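You operate a simulated robot arm through the tools that you are given. There is no shell and no other tool.

You run a simulated two-armed robot. Do the job below in one go: nothing can be reset, and whatever is moved stays where it is left.

JOB
Pack the tiffin: lentils as the meal board says, then clamp it shut.
Fine: serve into the shallow tiffin with the black ladle and put that back; seat the shallow tiffin in the deep one, lid on.
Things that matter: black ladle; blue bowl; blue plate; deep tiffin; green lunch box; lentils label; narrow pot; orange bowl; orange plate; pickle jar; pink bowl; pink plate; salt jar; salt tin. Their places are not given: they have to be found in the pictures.

It is judged by the outcome, as a careful person would: the job done as asked, and still so three seconds after it is handed in. It fails if anything else is knocked over, pushed out of place, dropped, spilled or broken. Lids that push on must go on centred and level and be pressed home; caps that screw on are set level and turned clockwise until they are tight.

ROBOT AND FRAMES
Two 7-joint arms with fingered hands on one trunk that stands fixed in place. Base frame: the origin is at the foot of the trunk, x ahead of it, y to its left, z up; the work surface is at about z = 800. Lengths are in mm, angles in degrees, forces in N, time in s.
The left shoulder is at [70, 157, 1264], the right one opposite. With the tool pointing down near the work surface each hand reaches from about 100 to 880 mm from the base axis, measured 20 degrees to its own side. Payload 5 kg a hand.
The TCP of each hand is the grasp point between the finger pads, 31 mm short of the fingertips. In the tool frame z runs along the fingers and y along their closing line. The gripper opens to 156 mm. The gripper's body begins 88 mm behind the TCP. The gripper is a hand of 4 fingers: y runs from the thumb to the fingers, the wrist lies at [0, 0, -249] in the tool frame, and closing takes about 1.5 s.
Orientation is that of the tool frame in the base frame, as a unit quaternion [w, x, y, z]. With the fingers straight down and closing along the base's y, the tool's x points along the base's -x, its y along +y and its z along -z.

CONTROLS
- The arms move only by the tool servo_tool. It takes "left_rows", "right_rows" or both (then of equal length, played together; a hand with none holds still); each is a list of rows, each a list of 6 numbers: the shift along the tool's x, y, z in mm, then the turn, a rotation vector about the tool's x, y, z in degrees. In form: [[dx, dy, dz, ax, ay, az], ...]. A call has 1 to 20 rows; each row is the pose to reach, as a shift and turn from the pose commanded when the call began, along the tool's axes at that moment. "left_gripper" and "right_gripper" are, for a hand that has rows, the finger opening in mm, from 0 to 156, set as the call begins (left out, the last holds). Rows are played at 5 a second. More than 50 mm and 8.6 degrees between two rows, or a gripper value outside its range, and nothing of the call is played. Where a pose cannot be reached the arm comes as near as it can. A force on the tool above 40 N (or 10 N above the force at the start of the call, whichever is more), or a blocked arm, ends the call early, and 0.2 s more pass. Each finger travels about 108 mm/s and halts on what it meets, pressing with about 28 N; the grip force reading is that of the motor and also rises with nothing between the fingers. The clock runs only during rows and for 0.2 s after the last one: add rows that repeat a pose to give the fingers time. It gives the time, the measured TCP pose, the force on the tool (base axes), the opening and the grip force at its end, in the units of the frame above (readings bear some noise), with the torque about the TCP (base axes, N m) and any sound that the robot's microphone picked up.
- Cameras (640 x 400 px; columns grow to the right, rows downward): "scene" is now at [130.6, 2.2, 1490.2]; the picture's right is [0.06, -1.00, -0.00], its down [-0.69, -0.04, -0.72] and it looks along [0.72, 0.04, -0.70] (base axes); focal length 318 px, centre (320, 200). "left" rides on the left gripper at [-72, 2, -111] in its tool frame; the picture's right is [-0.02, -1.00, 0.00], its down [0.84, -0.02, -0.55] and it looks along [0.55, -0.01, 0.84] (tool axes); focal length 234 px, centre (320, 200). "right" rides on the right gripper at [72, 2, -111] in its tool frame; the picture's right is [-0.02, 1.00, 0.00], its down [-0.84, -0.02, -0.54] and it looks along [-0.54, -0.01, 0.84] (tool axes); focal length 234 px, centre (320, 200).
- camera(camera): a new picture of that camera. No time passes.
- move_column(by): slides the trunk up (or, below 0, down) by that many mm; the arms and the scene camera ride with it, the base frame stays. It gives what a move gives, with no picture.
- move_fingers(finger1, finger2, finger3, thumb_bend, hand): sets how far each is bent, from 0 (flat) to 1 (curled in); at 0.3 the hand is open as for a grip, at 0.7 the pads meet at the TCP. One left out holds its place. A second passes; each finger stops where it meets its share of the squeeze, and holds until it gets a number again. A gripper value or a shape takes the hand back. It gives what a move gives, with no picture; readings hold the bend of each and the force on the fingers (four entries, about 0 where the hand has none), thumb and palm.
- set_grasp(shape, hand): the hand has 4 fingers and takes this shape, open, in about a second: jaw (thumb against the fingers, like two jaws); tri (thumb and two fingers); tip (a fingertip pinch); poke (one finger out to press); point (the index stretched); flat (the hand flat); cup (the hand cupped); fist (a fist). The gripper value then closes the fingers along that shape, each until it touches; the sizes above hold for jaw. It gives what a move gives, with no picture.
- turn_head(pan, tilt): turns the head with the scene camera to pan (to the left, within 86 degrees either way) and tilt (down, from -29 to 69), counted from straight ahead of the robot. It gives what a move gives.
- probe_pixels(camera, pixels): for up to 12 pixels [column, row] of the newest picture of that camera ("zoom" is the newest enlarged one), the place [x, y, z] in the base frame of the surface seen there, good to about 2 mm, but the place of the scene camera against the robot may be out by one fixed shift of up to 12 mm in any direction. No time passes.
- close_up(camera, box): a new picture of the part [left, top, right, bottom] of that camera's present view, enlarged. No time passes.
- hand_in(): hands the job in; it is judged then, once.

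Leave the grippers open and the arms clear of the work at the hand-in unless told otherwise.

The tools are called after "Call:" as a command line: name --argument value ..., lists and objects as JSON in quotes. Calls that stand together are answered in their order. servo_tool: Moves the arms, as the interface text tells. Its arguments: {"type":"object","properties":{"left_rows":{"type":"array","items":{"type":"array","items":{"type":"number"}}},"left_gripper":{"type":"number"},"right_rows":{"type":"array","items":{"type":"array","items":{"type":"number"}}},"right_gripper":{"type":"number"}},"required":[]} The other tools are called the same way: move_column (by) slides the trunk up or down; set_grasp (shape, hand) gives the hand a shape; move_fingers (finger1, finger2, finger3, thumb_bend, hand) moves the fingers one by one; turn_head (pan, tilt) turns the head that bears the scene camera; camera (camera) takes a picture; probe_pixels (camera, pixels) gives the place of the surface under pixels of a picture; close_up (camera, box) takes an enlarged picture of a part of a camera's view; hand_in () hands the job in.

At the start:

```text
t: 0.0
left_tcp_pos: [559.4, 123.0, 1206.6]
left_ee_rot: [0.0, 0.0, 1.0, 0.0]
left_contact_force: [0.8, 0.0, -0.2]
left_wrist_torque: [0.03, -0.03, 0.0]
left_opening: 155.7
left_finger_force: 0.1
left_shape: jaw
left_bend: [0.3, 0.3, 0.3, 0.3]
left_finger forces: [0.0, 0.1, 0.0, 0.1, 0.1, 0.1]
right_tcp_pos: [501.7, -291.1, 1186.8]
right_ee_rot: [0.0, -0.001, 1.0, 0.0]
right_contact_force: [0.6, 0.7, 0.2]
right_wrist_torque: [0.01, -0.02, 0.02]
right_opening: 155.9
right_finger_force: 0.1
right_shape: jaw
right_bend: [0.3, 0.3, 0.3, 0.3]
right_finger forces: [0.0, 0.0, 0.0, 0.0, 0.1, 0.1]
trunk travel left (down, up): [-650.0, 290.0]
head pan, tilt: [3.5, 44.0]
```

scene: 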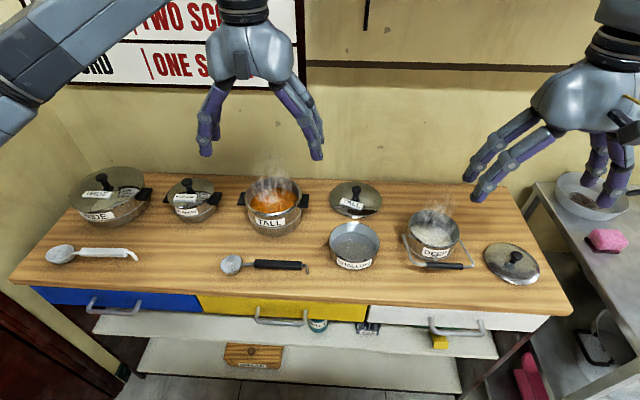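
right: 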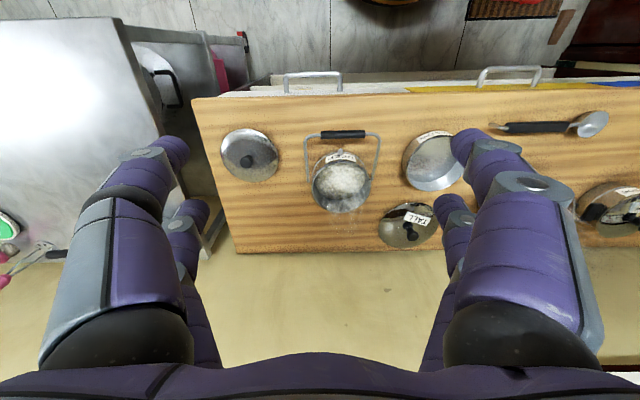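
left: 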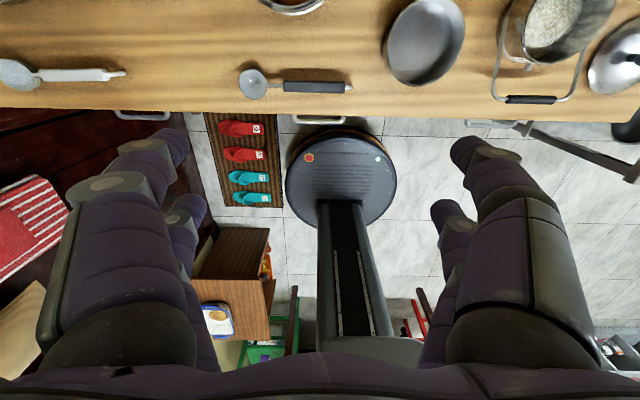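

I see a worktop with pots, two ladles, and tiffin parts, and a meal board on the wall that is partly hidden. I'll look at the board by tilting the head up.

Call:
turn_head --pan 15 --tilt 10

Call:
camera --camera "scene"

```text
t: 1.0
left_tcp_pos: [561.1, 123.7, 1207.3]
left_ee_rot: [0.0, 0.0, 1.0, 0.0]
left_contact_force: [0.4, 0.1, 0.3]
left_wrist_torque: [-0.02, -0.01, 0.0]
left_opening: 155.5
left_finger_force: 0.1
left_shape: jaw
left_bend: [0.3, 0.3, 0.3, 0.3]
left_finger forces: [0.0, 0.0, 0.1, 0.1, 0.1, 0.0]
right_tcp_pos: [501.9, -290.3, 1186.4]
right_ee_rot: [0.0, 0.0, 1.0, 0.0]
right_contact_force: [-1.3, 0.5, 1.3]
right_wrist_torque: [0.02, -0.01, -0.02]
right_opening: 155.8
right_finger_force: 0.0
right_shape: jaw
right_bend: [0.3, 0.3, 0.3, 0.3]
right_finger forces: [0.0, 0.0, 0.1, 0.0, 0.1, 0.0]
trunk travel left (down, up): [-650.0, 290.0]
head pan, tilt: [15.0, 10.0]
```

```text
taken
```

scene: 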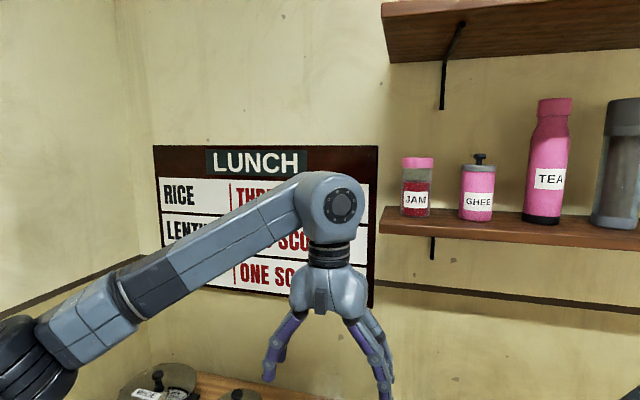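

The board is partly covered by the left forearm. I'll zoom in on the board.

Call:
close_up --camera "scene" --box '[140, 130, 400, 310]'

Call:
turn_head --pan 0 --tilt 50

Call:
camera --camera "scene"

Call:
close_up --camera "scene" --box '[180, 120, 420, 270]'

Call:
close_up --camera "scene" --box '[340, 120, 580, 270]'

Call:
close_up --camera "scene" --box '[20, 100, 260, 250]'

```text
2.22 times, centred on (270, 220) of scene
```

zoom: 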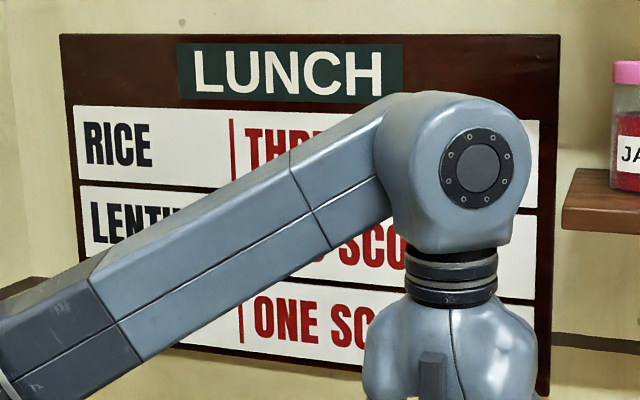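

```text
t: 2.1
left_tcp_pos: [557.7, 122.4, 1208.1]
left_ee_rot: [0.001, 0.0, 1.0, 0.0]
left_contact_force: [-0.5, 0.5, -0.3]
left_wrist_torque: [0.01, -0.02, -0.01]
left_opening: 155.8
left_finger_force: 0.0
left_shape: jaw
left_bend: [0.3, 0.3, 0.3, 0.3]
left_finger forces: [0.1, 0.0, 0.0, 0.0, 0.1, 0.0]
right_tcp_pos: [500.7, -290.4, 1186.7]
right_ee_rot: [-0.001, 0.0, 1.0, 0.0]
right_contact_force: [0.3, 1.3, -0.5]
right_wrist_torque: [0.0, 0.01, 0.0]
right_opening: 156.2
right_finger_force: 0.0
right_shape: jaw
right_bend: [0.3, 0.3, 0.3, 0.3]
right_finger forces: [0.0, 0.0, 0.0, 0.0, 0.0, 0.0]
trunk travel left (down, up): [-650.0, 290.0]
head pan, tilt: [0.0, 50.0]
```

```text
taken
```

scene: 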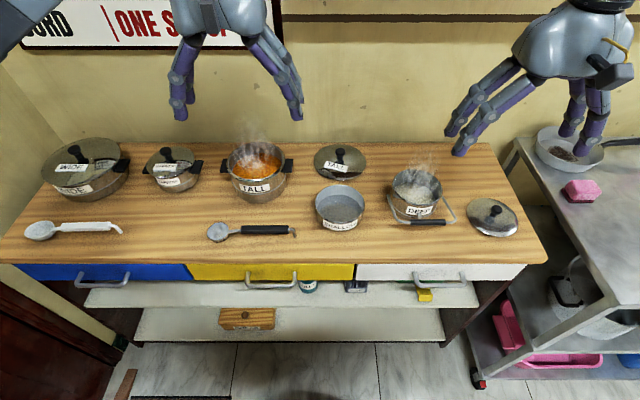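

```text
2.67 times, centred on (300, 195) of scene
```

zoom: 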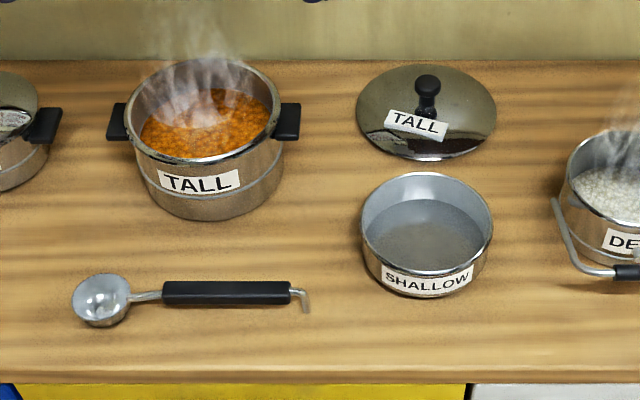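

```text
2.67 times, centred on (460, 195) of scene
```

zoom: 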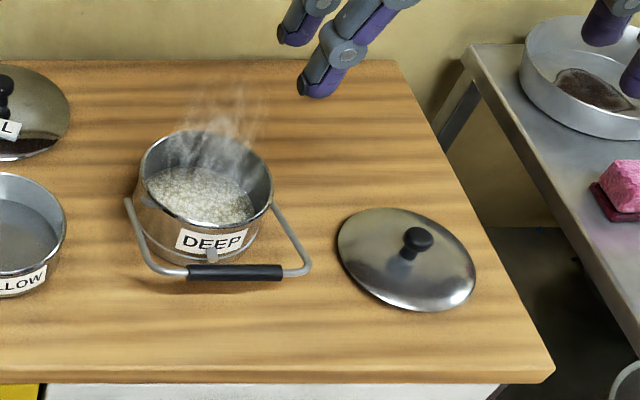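

```text
2.67 times, centred on (140, 175) of scene
```

zoom: 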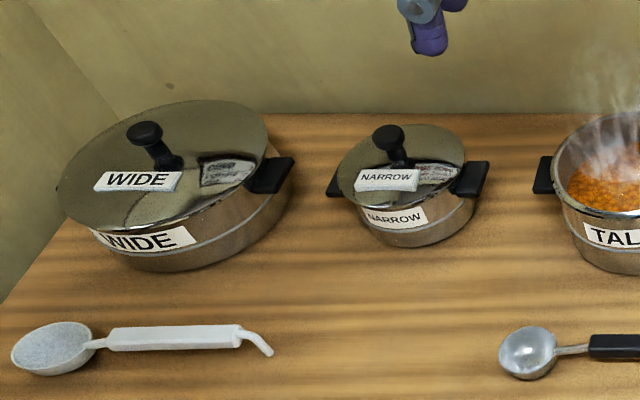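

The board shows "THR.." for rice and "..O SCO.." for lentils. I'll move the left arm backward (base −x, +y) to uncover the board.

Call:
servo_tool --left_rows '[[40, 20, 0, 0, 0, 0], [80, 40, 0, 0, 0, 0], [120, 60, 0, 0, 0, 0], [160, 80, 0, 0, 0, 0], [200, 100, 0, 0, 0, 0], [200, 140, 0, 0, 0, 0], [200, 180, 0, 0, 0, 0]]'

Call:
turn_head --pan 15 --tilt 15

Call:
camera --camera "scene"

Call:
turn_head --pan -30 --tilt 45

Call:
camera --camera "scene"

```text
t: 3.7
left_tcp_pos: [357.6, 304.1, 1206.3]
left_ee_rot: [0.0, 0.001, 1.0, 0.0]
left_contact_force: [-1.0, 0.5, 0.1]
left_wrist_torque: [-0.04, -0.01, -0.03]
left_opening: 155.7
left_finger_force: 0.1
left_shape: jaw
left_bend: [0.3, 0.3, 0.3, 0.3]
left_finger forces: [0.1, 0.0, 0.0, 0.0, 0.1, 0.0]
right_tcp_pos: [500.0, -289.5, 1187.1]
right_ee_rot: [0.001, 0.001, 1.0, 0.0]
right_contact_force: [0.2, 0.3, -0.2]
right_wrist_torque: [0.01, -0.02, 0.01]
right_opening: 155.9
right_finger_force: 0.0
right_shape: jaw
right_bend: [0.3, 0.3, 0.3, 0.3]
right_finger forces: [0.0, 0.1, 0.0, 0.0, 0.1, 0.0]
trunk travel left (down, up): [-650.0, 290.0]
head pan, tilt: [0.0, 50.0]
```

```text
t: 4.7
left_tcp_pos: [359.3, 302.8, 1206.6]
left_ee_rot: [0.0, 0.0, 1.0, -0.001]
left_contact_force: [-0.5, -0.6, 0.2]
left_wrist_torque: [-0.02, -0.03, 0.04]
left_opening: 156.0
left_finger_force: 0.0
left_shape: jaw
left_bend: [0.3, 0.3, 0.3, 0.3]
left_finger forces: [0.1, 0.0, 0.0, 0.0, 0.0, 0.1]
right_tcp_pos: [502.0, -289.7, 1186.9]
right_ee_rot: [-0.001, 0.001, 1.0, 0.001]
right_contact_force: [-0.6, 0.9, -0.8]
right_wrist_torque: [0.0, -0.01, -0.02]
right_opening: 155.9
right_finger_force: 0.1
right_shape: jaw
right_bend: [0.3, 0.3, 0.3, 0.3]
right_finger forces: [0.0, 0.0, 0.1, 0.0, 0.0, 0.0]
trunk travel left (down, up): [-650.0, 290.0]
head pan, tilt: [15.0, 15.0]
```

```text
taken
```

scene: 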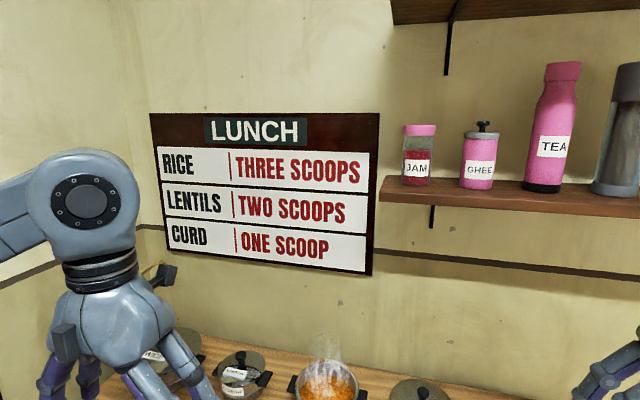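

```text
t: 5.8
left_tcp_pos: [358.9, 303.0, 1207.0]
left_ee_rot: [0.0, 0.0, 1.0, 0.0]
left_contact_force: [0.2, -0.4, -0.7]
left_wrist_torque: [0.01, -0.01, 0.0]
left_opening: 155.9
left_finger_force: 0.0
left_shape: jaw
left_bend: [0.3, 0.3, 0.3, 0.3]
left_finger forces: [0.0, 0.1, 0.0, 0.0, 0.0, 0.0]
right_tcp_pos: [502.5, -290.1, 1187.1]
right_ee_rot: [0.0, 0.0, 1.0, 0.0]
right_contact_force: [-0.7, -0.2, -0.2]
right_wrist_torque: [-0.01, -0.01, -0.01]
right_opening: 155.8
right_finger_force: 0.1
right_shape: jaw
right_bend: [0.3, 0.3, 0.3, 0.3]
right_finger forces: [0.0, 0.0, 0.1, 0.0, 0.0, 0.0]
trunk travel left (down, up): [-650.0, 290.0]
head pan, tilt: [-30.0, 45.0]
```

```text
taken
```

scene: 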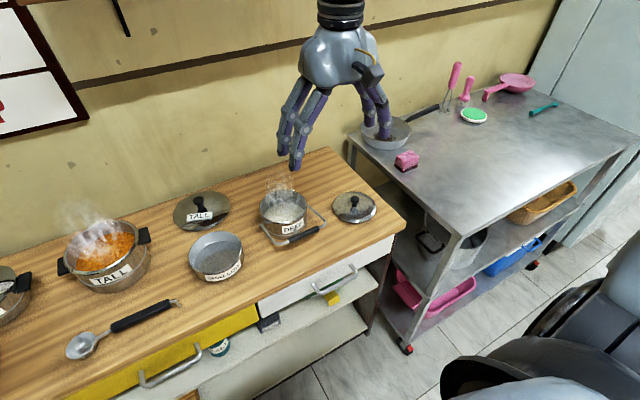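

Lentils: TWO SCOOPS. Now I'll look at the shelf below for the lentils label and other items.

Call:
turn_head --pan 0 --tilt 60

Call:
camera --camera "scene"

Call:
close_up --camera "scene" --box '[180, 200, 460, 375]'

Call:
close_up --camera "scene" --box '[300, 90, 460, 190]'

Call:
close_up --camera "scene" --box '[360, 110, 460, 172]'

```text
t: 6.8
left_tcp_pos: [359.9, 303.1, 1207.6]
left_ee_rot: [0.0, 0.001, 1.0, 0.0]
left_contact_force: [0.5, 0.0, 0.0]
left_wrist_torque: [0.0, -0.04, 0.0]
left_opening: 156.3
left_finger_force: 0.0
left_shape: jaw
left_bend: [0.3, 0.3, 0.3, 0.3]
left_finger forces: [0.0, 0.0, 0.0, 0.0, 0.1, 0.1]
right_tcp_pos: [500.8, -290.0, 1187.1]
right_ee_rot: [-0.001, 0.0, 1.0, 0.001]
right_contact_force: [0.0, 1.1, 0.0]
right_wrist_torque: [-0.01, 0.01, -0.02]
right_opening: 156.1
right_finger_force: 0.1
right_shape: jaw
right_bend: [0.3, 0.3, 0.3, 0.3]
right_finger forces: [0.1, 0.0, 0.0, 0.0, 0.0, 0.0]
trunk travel left (down, up): [-650.0, 290.0]
head pan, tilt: [0.0, 60.0]
```

```text
taken
```

scene: 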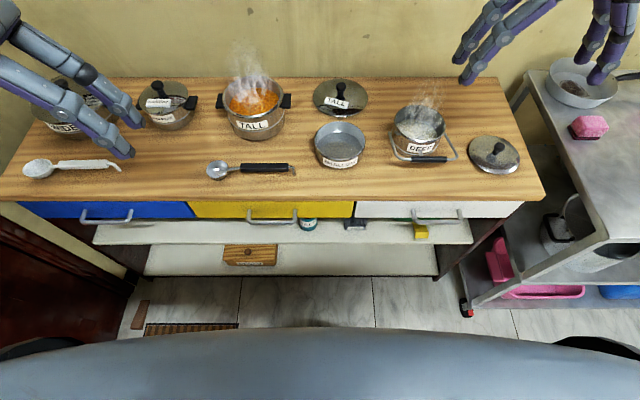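

```text
2.29 times, centred on (320, 288) of scene
```

zoom: 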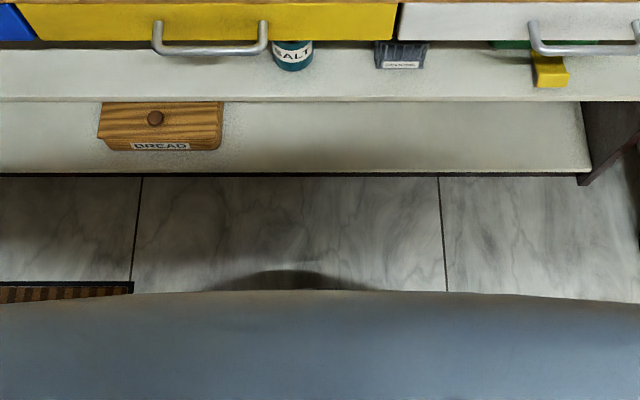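

```text
4.00 times, centred on (380, 140) of scene
```

zoom: 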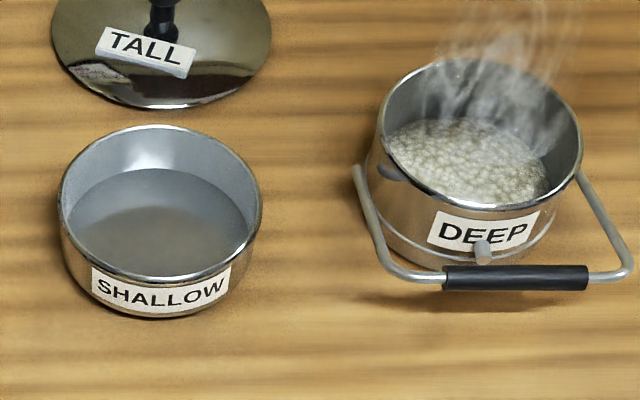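

```text
6.40 times, centred on (410, 141) of scene
```

zoom: 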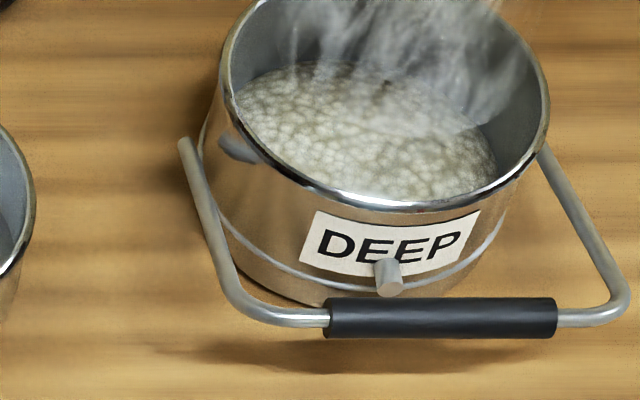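

I'll scan around for a lentils label (left wall, cart, shelves), since pot contents otherwise are not labelled.

Call:
turn_head --pan 60 --tilt 30

Call:
camera --camera "scene"

Call:
turn_head --pan -60 --tilt 30

Call:
camera --camera "scene"

Call:
turn_head --pan -25 --tilt 5

Call:
camera --camera "scene"

Call:
turn_head --pan 20 --tilt 45

Call:
close_up --camera "scene" --box '[200, 100, 440, 250]'

Call:
camera --camera "scene"

```text
t: 8.1
left_tcp_pos: [359.1, 301.6, 1206.4]
left_ee_rot: [0.0, 0.001, 1.0, 0.0]
left_contact_force: [0.3, 0.6, 0.4]
left_wrist_torque: [-0.03, 0.0, -0.02]
left_opening: 155.8
left_finger_force: 0.0
left_shape: jaw
left_bend: [0.3, 0.3, 0.3, 0.3]
left_finger forces: [0.0, 0.0, 0.0, 0.0, 0.0, 0.0]
right_tcp_pos: [502.2, -290.0, 1188.1]
right_ee_rot: [0.0, 0.0, 1.0, 0.001]
right_contact_force: [-0.2, -0.4, 0.3]
right_wrist_torque: [0.02, -0.04, -0.04]
right_opening: 155.9
right_finger_force: 0.0
right_shape: jaw
right_bend: [0.3, 0.3, 0.3, 0.3]
right_finger forces: [0.1, 0.0, 0.0, 0.0, 0.0, 0.0]
trunk travel left (down, up): [-650.0, 290.0]
head pan, tilt: [60.0, 30.0]
```

```text
taken
```

scene: 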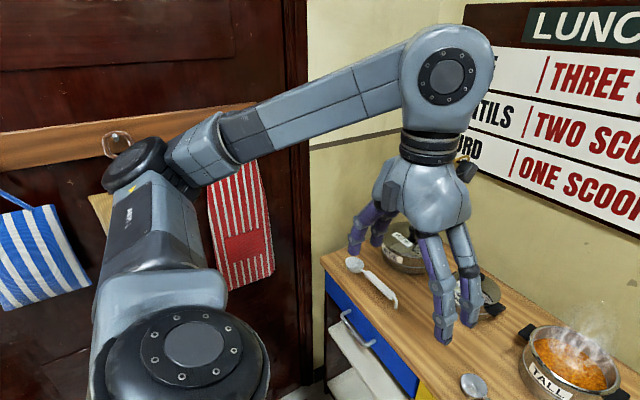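

```text
t: 10.1
left_tcp_pos: [358.9, 302.7, 1207.2]
left_ee_rot: [0.0, 0.0, 1.0, 0.0]
left_contact_force: [0.3, -0.3, -0.2]
left_wrist_torque: [-0.02, 0.01, 0.0]
left_opening: 155.7
left_finger_force: 0.2
left_shape: jaw
left_bend: [0.3, 0.3, 0.3, 0.3]
left_finger forces: [0.0, 0.0, 0.0, 0.0, 0.0, 0.1]
right_tcp_pos: [502.4, -289.9, 1186.8]
right_ee_rot: [0.0, 0.0, 1.0, -0.001]
right_contact_force: [0.1, 0.4, 0.6]
right_wrist_torque: [0.0, 0.02, -0.01]
right_opening: 156.1
right_finger_force: 0.1
right_shape: jaw
right_bend: [0.3, 0.3, 0.3, 0.3]
right_finger forces: [0.0, 0.0, 0.0, 0.0, 0.0, 0.0]
trunk travel left (down, up): [-650.0, 290.0]
head pan, tilt: [-60.0, 30.0]
```

```text
taken
```

scene: 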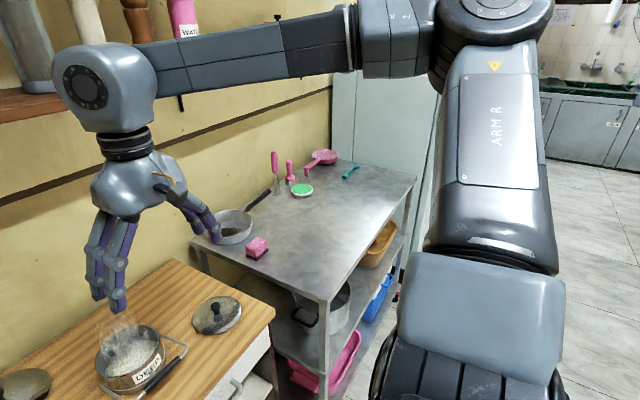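

```text
t: 11.1
left_tcp_pos: [360.1, 300.8, 1207.3]
left_ee_rot: [-0.001, 0.0, 1.0, 0.0]
left_contact_force: [-0.7, -1.1, -0.3]
left_wrist_torque: [0.02, 0.0, -0.03]
left_opening: 155.8
left_finger_force: 0.0
left_shape: jaw
left_bend: [0.3, 0.3, 0.3, 0.3]
left_finger forces: [0.0, 0.0, 0.1, 0.1, 0.0, 0.0]
right_tcp_pos: [501.0, -290.0, 1186.1]
right_ee_rot: [0.001, 0.001, 1.0, 0.0]
right_contact_force: [-0.7, 0.5, -0.2]
right_wrist_torque: [0.01, 0.04, -0.01]
right_opening: 155.8
right_finger_force: 0.1
right_shape: jaw
right_bend: [0.3, 0.3, 0.3, 0.3]
right_finger forces: [0.1, 0.1, 0.0, 0.0, 0.0, 0.0]
trunk travel left (down, up): [-650.0, 290.0]
head pan, tilt: [-25.0, 5.0]
```

```text
taken
```

scene: 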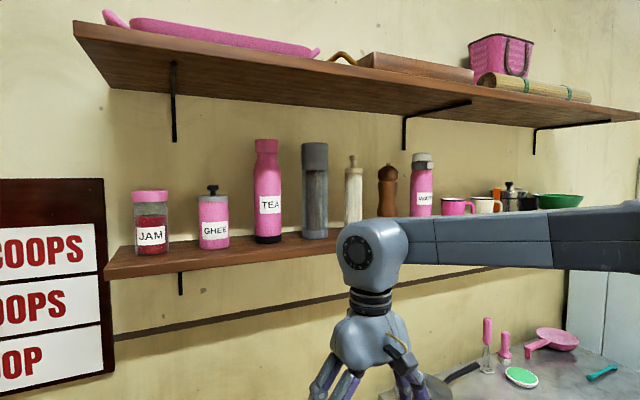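

```text
t: 12.2
left_tcp_pos: [360.0, 303.2, 1206.8]
left_ee_rot: [0.0, 0.0, 1.0, 0.0]
left_contact_force: [-0.2, -0.1, 0.2]
left_wrist_torque: [-0.01, -0.01, -0.04]
left_opening: 155.7
left_finger_force: 0.0
left_shape: jaw
left_bend: [0.3, 0.3, 0.3, 0.3]
left_finger forces: [0.0, 0.0, 0.0, 0.0, 0.0, 0.0]
right_tcp_pos: [500.8, -289.6, 1186.3]
right_ee_rot: [0.0, 0.0, 1.0, -0.001]
right_contact_force: [0.0, -0.2, -0.6]
right_wrist_torque: [-0.02, -0.01, 0.03]
right_opening: 156.1
right_finger_force: 0.0
right_shape: jaw
right_bend: [0.3, 0.3, 0.3, 0.3]
right_finger forces: [0.0, 0.0, 0.0, 0.1, 0.1, 0.0]
trunk travel left (down, up): [-650.0, 290.0]
head pan, tilt: [20.0, 45.0]
```

```text
2.67 times, centred on (320, 175) of scene
```

zoom: 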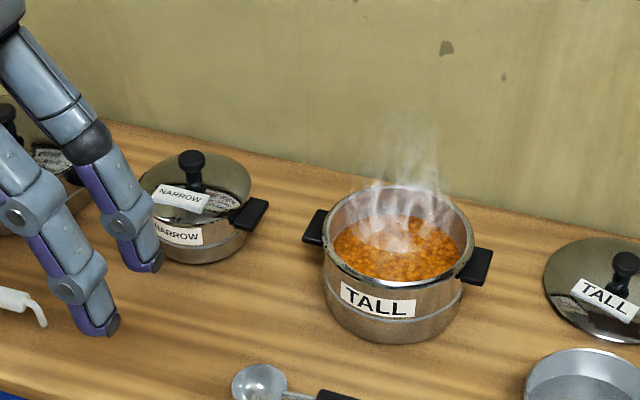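

```text
taken
```

scene: 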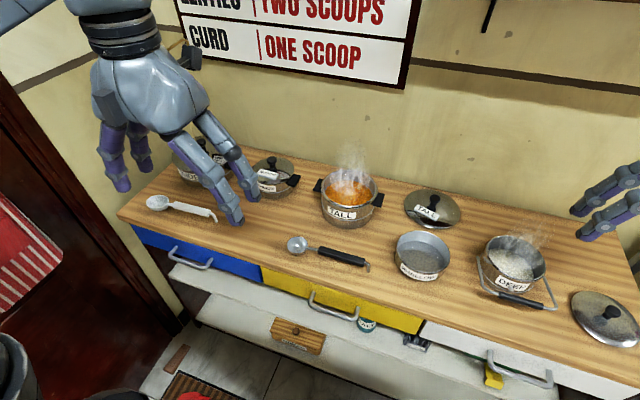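

I have the geometry roughly; now I want accurate positions. The right hand camera sees deep tiffin, its lid, and shallow tiffin; I'll probe from it.

Call:
close_up --camera "right" --box '[180, 80, 500, 280]'

Call:
camera --camera "right"

```text
2.00 times, centred on (340, 180) of right
```

zoom: 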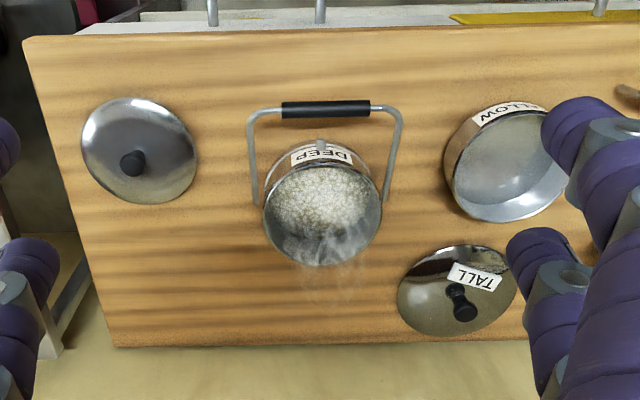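

```text
taken
```

right: 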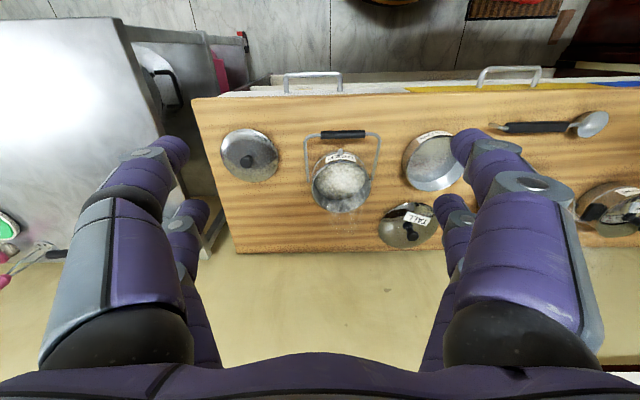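

Probing the deep tiffin's rim, bail, and the lid in the zoomed right-hand picture.

Call:
probe_pixels --camera "zoom" --pixels '[[266, 212], [380, 205], [322, 169], [320, 265], [325, 109], [250, 122], [400, 122], [257, 198], [386, 200], [132, 158], [85, 150], [195, 165]]'

Call:
probe_pixels --camera "zoom" --pixels '[[320, 215], [320, 145], [200, 100], [450, 170], [500, 114], [498, 220], [510, 170], [458, 290], [457, 300], [140, 100], [140, 202], [284, 109]]'

```text
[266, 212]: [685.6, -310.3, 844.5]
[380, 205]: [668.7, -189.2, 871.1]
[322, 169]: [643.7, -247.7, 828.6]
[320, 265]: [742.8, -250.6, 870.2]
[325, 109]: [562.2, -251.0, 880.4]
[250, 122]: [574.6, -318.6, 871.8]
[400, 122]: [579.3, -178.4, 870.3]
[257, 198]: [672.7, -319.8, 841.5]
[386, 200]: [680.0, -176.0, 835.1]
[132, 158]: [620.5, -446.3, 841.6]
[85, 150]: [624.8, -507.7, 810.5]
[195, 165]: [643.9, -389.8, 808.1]
```

```text
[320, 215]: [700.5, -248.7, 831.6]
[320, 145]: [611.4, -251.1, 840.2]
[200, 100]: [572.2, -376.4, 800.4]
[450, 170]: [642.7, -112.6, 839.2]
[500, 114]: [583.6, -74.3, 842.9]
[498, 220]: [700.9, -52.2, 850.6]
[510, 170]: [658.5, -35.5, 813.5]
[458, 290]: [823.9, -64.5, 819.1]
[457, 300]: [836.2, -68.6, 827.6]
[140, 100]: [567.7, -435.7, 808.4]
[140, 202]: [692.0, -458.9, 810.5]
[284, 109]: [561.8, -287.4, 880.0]
```

The deep tiffin is centered about (682, −250) with rim at z≈871; its bail lies forward. Now I'll bring the left hand over the tall pot to look at the ladle and pots with its camera.

Call:
servo_tool --left_rows '[[-40, -17, 12, 0, 0, 0], [-80, -34, 24, 0, 0, 0], [-120, -51, 36, 0, 0, 0], [-160, -68, 48, 0, 0, 0], [-200, -85, 60, 0, 0, 0], [-240, -102, 72, 0, 0, 0], [-280, -119, 84, 0, 0, 0], [-320, -136, 96, 0, 0, 0], [-360, -153, 108, 0, 0, 0], [-380, -173, 120, 0, 0, 0], [-380, -173, 120, 0, 0, 0]]'

Call:
camera --camera "left"

Call:
close_up --camera "left" --box '[220, 60, 460, 210]'

```text
t: 14.6
left_tcp_pos: [738.1, 130.9, 1086.7]
left_ee_rot: [0.0, 0.0, 1.0, 0.0]
left_contact_force: [-0.4, 0.1, 0.6]
left_wrist_torque: [-0.01, -0.01, -0.01]
left_opening: 156.0
left_finger_force: 0.1
left_shape: jaw
left_bend: [0.3, 0.3, 0.3, 0.3]
left_finger forces: [0.0, 0.1, 0.0, 0.1, 0.0, 0.0]
right_tcp_pos: [502.6, -291.1, 1187.5]
right_ee_rot: [0.0, 0.0, 1.0, 0.0]
right_contact_force: [0.7, -0.7, -0.1]
right_wrist_torque: [-0.02, -0.02, 0.01]
right_opening: 156.0
right_finger_force: 0.0
right_shape: jaw
right_bend: [0.3, 0.3, 0.3, 0.3]
right_finger forces: [0.0, 0.0, 0.0, 0.0, 0.0, 0.1]
trunk travel left (down, up): [-650.0, 290.0]
head pan, tilt: [20.0, 45.0]
```

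```text
taken
```

left: 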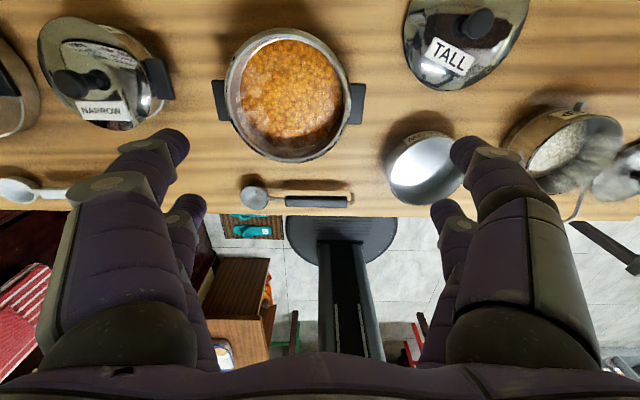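

```text
2.67 times, centred on (340, 135) of left
```

zoom: 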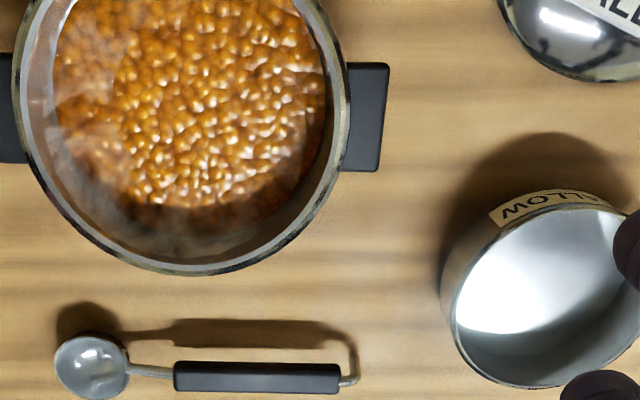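

The view shows the tall pot with lentils, the ladle with the bowl at left (zoom 92,366), handle to the right. Probing these.

Call:
probe_pixels --camera "zoom" --pixels '[[92, 366], [60, 366], [124, 366], [92, 398], [92, 338], [150, 371], [178, 376], [258, 377], [336, 378], [352, 380], [354, 340], [258, 364]]'

Call:
probe_pixels --camera "left" --pixels '[[290, 90], [290, 140], [231, 95], [347, 95], [292, 32], [292, 157], [219, 100], [356, 104], [426, 172], [390, 170], [458, 175], [415, 203]]'

Call:
close_up --camera "left" --box '[230, 170, 370, 220]'

```text
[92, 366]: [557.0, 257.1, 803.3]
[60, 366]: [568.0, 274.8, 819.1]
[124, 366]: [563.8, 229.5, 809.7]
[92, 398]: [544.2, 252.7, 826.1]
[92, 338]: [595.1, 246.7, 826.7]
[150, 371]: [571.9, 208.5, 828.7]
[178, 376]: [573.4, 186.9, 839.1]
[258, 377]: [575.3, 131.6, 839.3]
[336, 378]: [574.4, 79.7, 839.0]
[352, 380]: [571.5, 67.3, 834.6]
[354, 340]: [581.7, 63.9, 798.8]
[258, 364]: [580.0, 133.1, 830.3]
```

```text
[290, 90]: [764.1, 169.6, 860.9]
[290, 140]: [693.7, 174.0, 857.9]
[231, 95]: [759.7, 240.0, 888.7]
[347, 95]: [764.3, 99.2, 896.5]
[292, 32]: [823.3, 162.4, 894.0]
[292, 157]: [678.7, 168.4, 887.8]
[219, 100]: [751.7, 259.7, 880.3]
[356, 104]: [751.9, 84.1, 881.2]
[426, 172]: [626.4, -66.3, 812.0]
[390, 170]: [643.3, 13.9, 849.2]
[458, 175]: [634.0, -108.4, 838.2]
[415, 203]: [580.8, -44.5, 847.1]
```

```text
4.57 times, centred on (300, 195) of left
```

zoom: 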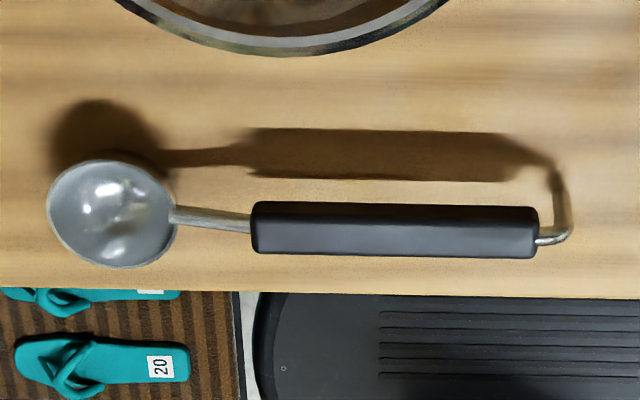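

I read: ladle bowl centre ≈(570,252), rim z 826; handle along y at x≈575 (y 80–187, z≈830). Tall pot centre (751,170), rim z 893, lentils at z≈860. I'll rotate the left hand 90° so it closes along x and move it above the ladle handle.

Call:
servo_tool --left_rows '[[15, -1, 0, 0, 0, 8.2], [30, -2, 0, 0, 0, 16.4], [45, -3, 0, 0, 0, 24.6], [60, -4, 0, 0, 0, 32.8], [75, -6, 0, 0, 0, 41.0], [90, -8, 0, 0, 0, 49.2], [105, -9, 10, 0, 0, 57.4], [120, -10, 20, 0, 0, 65.6], [135, -12, 40, 0, 0, 73.8], [150, -14, 60, 0, 0, 82.0], [163, -15, 90, 0, 0, 90.0], [163, -15, 90, 0, 0, 90.0]]' --left_gripper 80

Call:
turn_head --pan 8 --tilt 52

Call:
camera --camera "left"

Call:
camera --camera "scene"

```text
t: 17.2
left_tcp_pos: [575.6, 114.8, 996.8]
left_ee_rot: [0.0, 0.707, 0.707, 0.0]
left_contact_force: [-1.5, 0.4, 0.7]
left_wrist_torque: [0.02, 0.0, 0.01]
left_opening: 80.6
left_finger_force: 0.1
left_shape: jaw
left_bend: [0.73, 0.73, 0.73, 0.7]
left_finger forces: [0.0, 0.1, 0.0, 0.0, 0.1, 0.0]
right_tcp_pos: [501.9, -290.7, 1185.8]
right_ee_rot: [0.0, 0.0, 1.0, 0.0]
right_contact_force: [0.0, 0.0, -0.1]
right_wrist_torque: [0.0, -0.01, -0.02]
right_opening: 156.2
right_finger_force: 0.0
right_shape: jaw
right_bend: [0.3, 0.3, 0.3, 0.3]
right_finger forces: [0.0, 0.0, 0.0, 0.0, 0.0, 0.0]
trunk travel left (down, up): [-650.0, 290.0]
head pan, tilt: [20.0, 45.0]
```

```text
t: 17.9
left_tcp_pos: [575.6, 115.6, 997.9]
left_ee_rot: [0.0, 0.707, 0.708, 0.0]
left_contact_force: [0.8, 0.2, 0.0]
left_wrist_torque: [0.06, 0.0, 0.02]
left_opening: 80.5
left_finger_force: 0.1
left_shape: jaw
left_bend: [0.73, 0.73, 0.73, 0.7]
left_finger forces: [0.0, 0.1, 0.1, 0.0, 0.0, 0.0]
right_tcp_pos: [501.5, -289.6, 1185.6]
right_ee_rot: [-0.001, 0.0, 1.0, 0.0]
right_contact_force: [0.1, 0.2, 0.6]
right_wrist_torque: [0.04, -0.02, -0.01]
right_opening: 155.9
right_finger_force: 0.0
right_shape: jaw
right_bend: [0.3, 0.3, 0.3, 0.3]
right_finger forces: [0.0, 0.0, 0.0, 0.0, 0.0, 0.0]
trunk travel left (down, up): [-650.0, 290.0]
head pan, tilt: [8.0, 52.0]
```

```text
taken
```

left: 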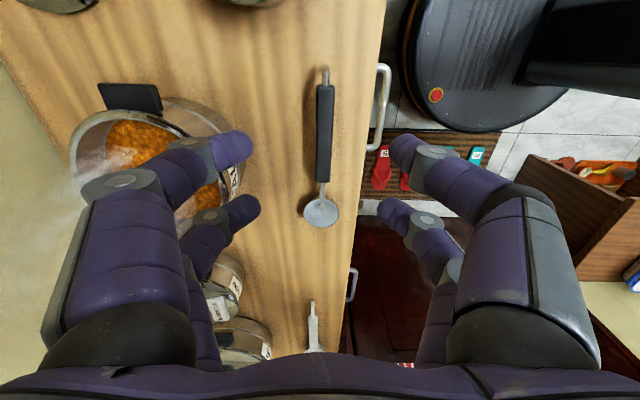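

```text
taken
```

scene: 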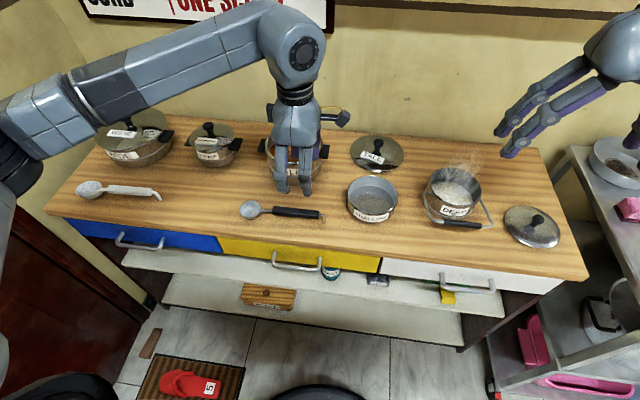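

The ladle handle appears at (325,130) in the left-hand view, bowl at (321,212). I'll probe to align.

Call:
probe_pixels --camera "left" --pixels '[[325, 95], [325, 130], [324, 165], [318, 130], [332, 130], [322, 190], [321, 213], [305, 213], [337, 213], [321, 226], [325, 75], [321, 203]]'

Call:
close_up --camera "left" --box '[280, 60, 376, 240]'

```text
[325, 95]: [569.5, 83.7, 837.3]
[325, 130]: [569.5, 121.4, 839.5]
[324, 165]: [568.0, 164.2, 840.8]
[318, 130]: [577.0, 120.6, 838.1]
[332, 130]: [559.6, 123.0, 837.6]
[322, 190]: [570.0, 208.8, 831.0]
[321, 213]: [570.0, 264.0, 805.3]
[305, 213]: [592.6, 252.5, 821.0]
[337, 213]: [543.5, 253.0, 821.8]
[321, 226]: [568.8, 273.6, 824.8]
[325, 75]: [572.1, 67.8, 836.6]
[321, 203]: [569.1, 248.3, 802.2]
```

```text
2.22 times, centred on (328, 150) of left
```

zoom: 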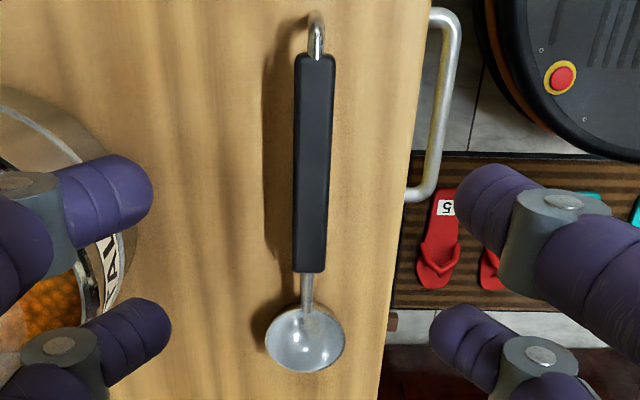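

Aligned: handle centre x≈569, top z≈839. Descending to TCP (569,115,838) with opening 80.

Call:
servo_tool --left_rows '[[0, -6.5, 30, 0, 0, 0], [0, -6.5, 60, 0, 0, 0], [0, -6.5, 90, 0, 0, 0], [0, -6.5, 115, 0, 0, 0], [0, -6.5, 135, 0, 0, 0], [0, -6.5, 150, 0, 0, 0], [0, -6.5, 159, 0, 0, 0], [0, -6.5, 159, 0, 0, 0]]'

Call:
close_up --camera "scene" --box '[200, 120, 380, 240]'

Call:
camera --camera "left"

```text
t: 19.7
left_tcp_pos: [570.0, 114.4, 836.7]
left_ee_rot: [0.0, 0.707, 0.707, 0.0]
left_contact_force: [-0.2, 0.4, -0.2]
left_wrist_torque: [-0.02, 0.03, -0.02]
left_opening: 80.4
left_finger_force: 0.1
left_shape: jaw
left_bend: [0.73, 0.73, 0.73, 0.7]
left_finger forces: [0.1, 0.0, 0.0, 0.0, 0.1, 0.0]
right_tcp_pos: [501.5, -290.0, 1186.8]
right_ee_rot: [0.0, 0.0, 1.0, 0.0]
right_contact_force: [-0.1, 0.3, -0.5]
right_wrist_torque: [0.01, -0.01, -0.02]
right_opening: 155.8
right_finger_force: 0.0
right_shape: jaw
right_bend: [0.3, 0.3, 0.3, 0.3]
right_finger forces: [0.1, 0.0, 0.1, 0.0, 0.0, 0.0]
trunk travel left (down, up): [-650.0, 290.0]
head pan, tilt: [8.0, 52.0]
```

```text
3.33 times, centred on (290, 180) of scene
```

zoom: 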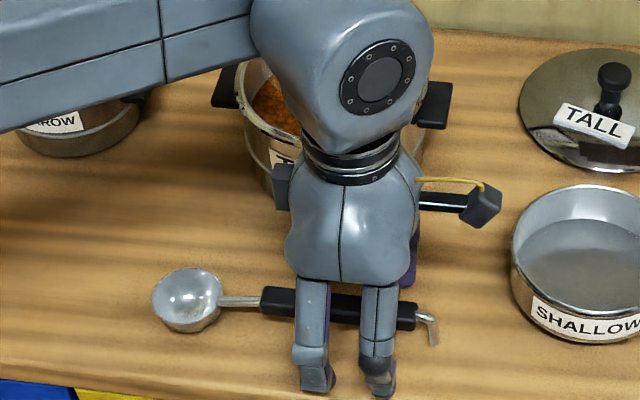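

```text
taken
```

left: 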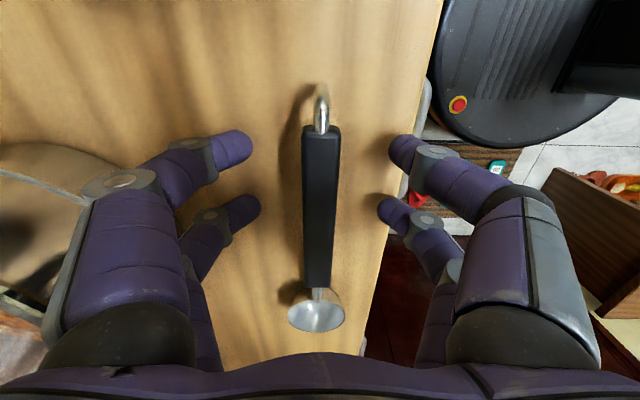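

Fingers straddle the handle. Closing the left gripper on it.

Call:
servo_tool --left_rows '[[0, 0, 0, 0, 0, 0], [0, 0, 0, 0, 0, 0], [0, 0, 0, 0, 0, 0], [0, 0, 0, 0, 0, 0], [0, 0, 0, 0, 0, 0], [0, 0, 0, 0, 0, 0], [0, 0, 0, 0, 0, 0], [0, 0, 0, 0, 0, 0]]' --left_gripper 0

Call:
close_up --camera "scene" --box '[200, 120, 380, 240]'

Call:
camera --camera "left"

```text
t: 21.5
left_tcp_pos: [569.1, 114.5, 837.7]
left_ee_rot: [0.0, 0.707, 0.707, 0.0]
left_contact_force: [-0.5, -0.1, -0.1]
left_wrist_torque: [-0.01, -0.01, -0.03]
left_opening: 0.3
left_finger_force: 28.0
left_shape: jaw
left_bend: [0.7, 0.7, 0.7, 0.71]
left_finger forces: [0.0, 0.0, 0.1, 0.0, 0.1, 0.1]
right_tcp_pos: [500.8, -290.7, 1185.8]
right_ee_rot: [0.0, 0.001, 1.0, 0.0]
right_contact_force: [-1.1, 0.7, -0.3]
right_wrist_torque: [0.01, 0.01, 0.0]
right_opening: 155.9
right_finger_force: 0.0
right_shape: jaw
right_bend: [0.3, 0.3, 0.3, 0.3]
right_finger forces: [0.0, 0.0, 0.0, 0.0, 0.0, 0.1]
trunk travel left (down, up): [-650.0, 290.0]
head pan, tilt: [8.0, 52.0]
```

```text
3.33 times, centred on (290, 180) of scene
```

zoom: 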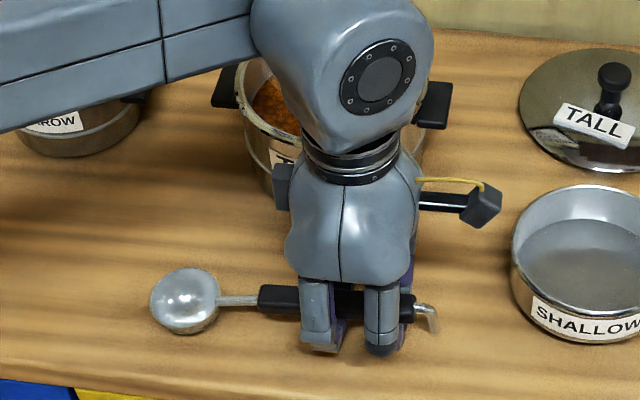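

```text
taken
```

left: 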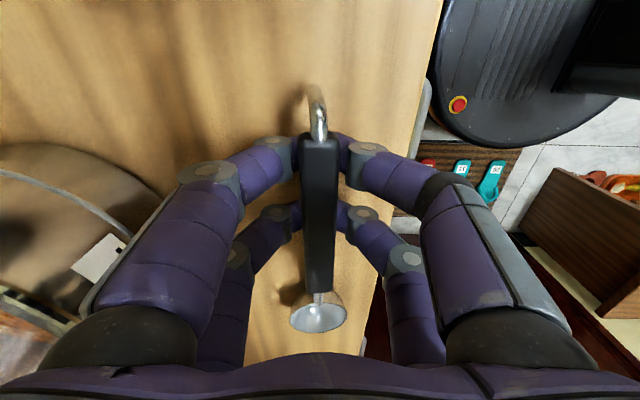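

Opening reads 0.3 with zero finger force: the fingertips may have met under the handle. I'll probe where the handle is now.

Call:
probe_pixels --camera "left" --pixels '[[320, 150], [319, 200], [318, 250], [318, 285], [317, 320], [318, 115], [293, 318], [344, 318], [270, 165], [345, 145], [300, 210], [340, 215]]'

Call:
close_up --camera "left" --box '[230, 80, 410, 350]'

Call:
close_up --camera "scene" --box '[235, 190, 335, 240]'

```text
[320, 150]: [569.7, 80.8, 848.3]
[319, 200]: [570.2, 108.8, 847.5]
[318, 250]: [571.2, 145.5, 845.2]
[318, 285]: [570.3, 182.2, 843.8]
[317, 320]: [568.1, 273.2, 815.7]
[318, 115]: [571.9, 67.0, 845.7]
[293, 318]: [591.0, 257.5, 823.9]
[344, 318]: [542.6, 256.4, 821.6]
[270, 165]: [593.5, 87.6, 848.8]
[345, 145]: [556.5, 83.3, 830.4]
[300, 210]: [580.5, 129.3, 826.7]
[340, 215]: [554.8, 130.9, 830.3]
```

```text
1.48 times, centred on (320, 215) of left
```

zoom: 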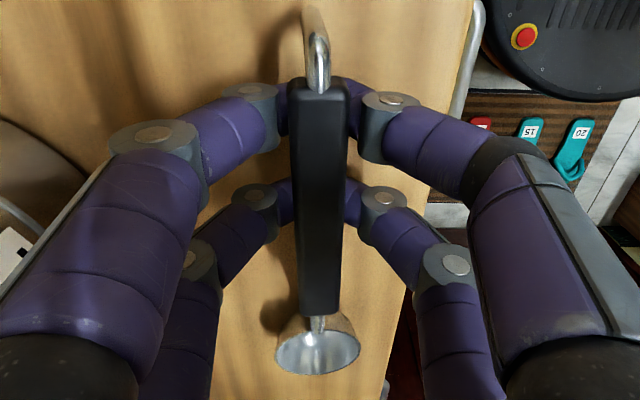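

```text
6.40 times, centred on (285, 215) of scene
```

zoom: 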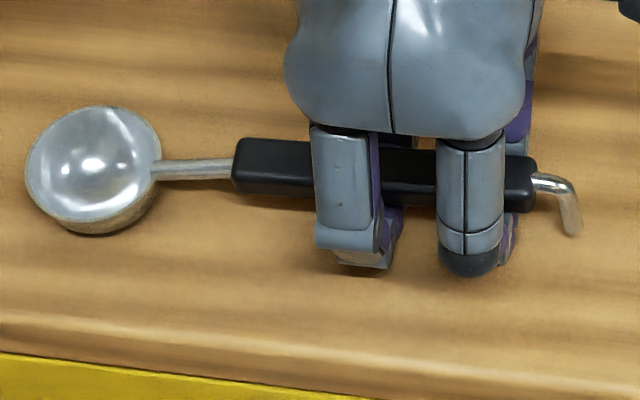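

The fingers closed like claws under the handle and raised it ~9 mm. I'll reopen, lift away, and try the hand shapes in the air to learn how they close.

Call:
servo_tool --left_rows '[[0, 0, 0, 0, 0, 0], [0, 0, 0, 0, 0, 0], [0, 0, 0, 0, 0, 0], [0, 0, 0, 0, 0, 0], [0, 0, 0, 0, 0, 0], [0, 0, -15, 0, 0, 0], [0, 0, -40, 0, 0, 0], [0, 0, -80, 0, 0, 0], [0, 0, -120, 0, 0, 0], [0, 0, -120, 0, 0, 0]]' --left_gripper 80

Call:
camera --camera "left"

Call:
close_up --camera "scene" --box '[200, 120, 380, 240]'

Call:
set_grasp --hand "left" --shape "tip"

Call:
camera --camera "left"

Call:
close_up --camera "scene" --box '[200, 120, 380, 240]'

```text
t: 23.7
left_tcp_pos: [571.0, 115.0, 958.2]
left_ee_rot: [0.0, 0.707, 0.707, -0.001]
left_contact_force: [-0.3, -0.4, -0.1]
left_wrist_torque: [-0.01, -0.03, 0.03]
left_opening: 79.5
left_finger_force: 0.1
left_shape: jaw
left_bend: [0.73, 0.73, 0.73, 0.7]
left_finger forces: [0.1, 0.0, 0.1, 0.1, 0.1, 0.0]
right_tcp_pos: [500.8, -291.2, 1186.6]
right_ee_rot: [0.0, -0.001, 1.0, 0.0]
right_contact_force: [-1.2, 0.0, 0.1]
right_wrist_torque: [-0.01, 0.0, -0.02]
right_opening: 155.9
right_finger_force: 0.2
right_shape: jaw
right_bend: [0.3, 0.3, 0.3, 0.3]
right_finger forces: [0.1, 0.0, 0.0, 0.0, 0.0, 0.0]
trunk travel left (down, up): [-650.0, 290.0]
head pan, tilt: [8.0, 52.0]
```

```text
taken
```

left: 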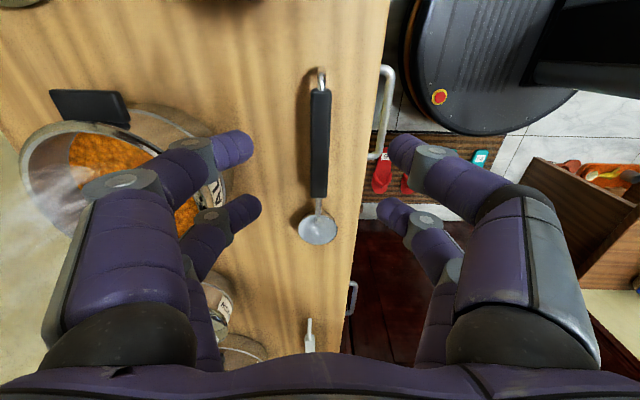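

```text
3.33 times, centred on (290, 180) of scene
```

zoom: 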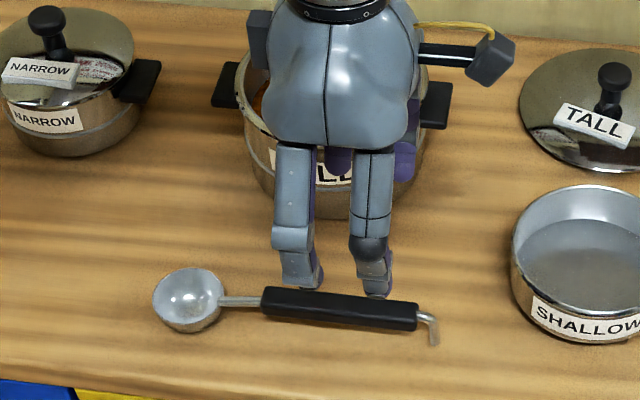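

```text
t: 24.6
left_tcp_pos: [570.7, 114.6, 957.6]
left_ee_rot: [0.0, 0.708, 0.707, 0.0]
left_contact_force: [1.1, -0.1, 0.3]
left_wrist_torque: [0.0, 0.0, 0.01]
left_opening: 155.9
left_finger_force: 0.0
left_shape: tip
left_bend: [0.3, 0.3, 0.3, 0.3]
left_finger forces: [0.0, 0.0, 0.0, 0.1, 0.0, 0.0]
right_tcp_pos: [501.3, -289.0, 1187.3]
right_ee_rot: [0.0, 0.0, 1.0, -0.001]
right_contact_force: [-0.6, 0.4, 0.8]
right_wrist_torque: [0.01, 0.02, 0.04]
right_opening: 155.7
right_finger_force: 0.0
right_shape: jaw
right_bend: [0.3, 0.3, 0.3, 0.3]
right_finger forces: [0.0, 0.0, 0.0, 0.0, 0.0, 0.0]
trunk travel left (down, up): [-650.0, 290.0]
head pan, tilt: [8.0, 52.0]
```

```text
taken
```

left: 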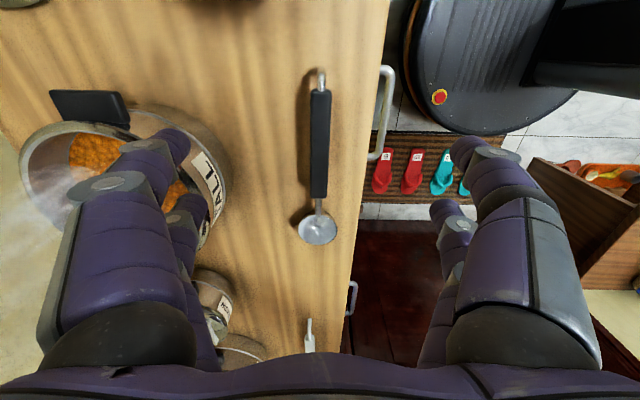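

```text
3.33 times, centred on (290, 180) of scene
```

zoom: 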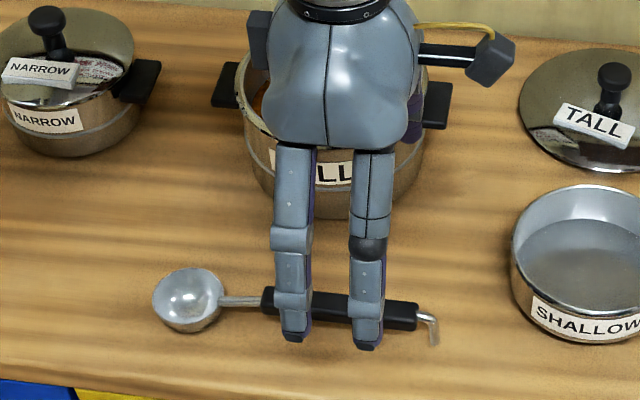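

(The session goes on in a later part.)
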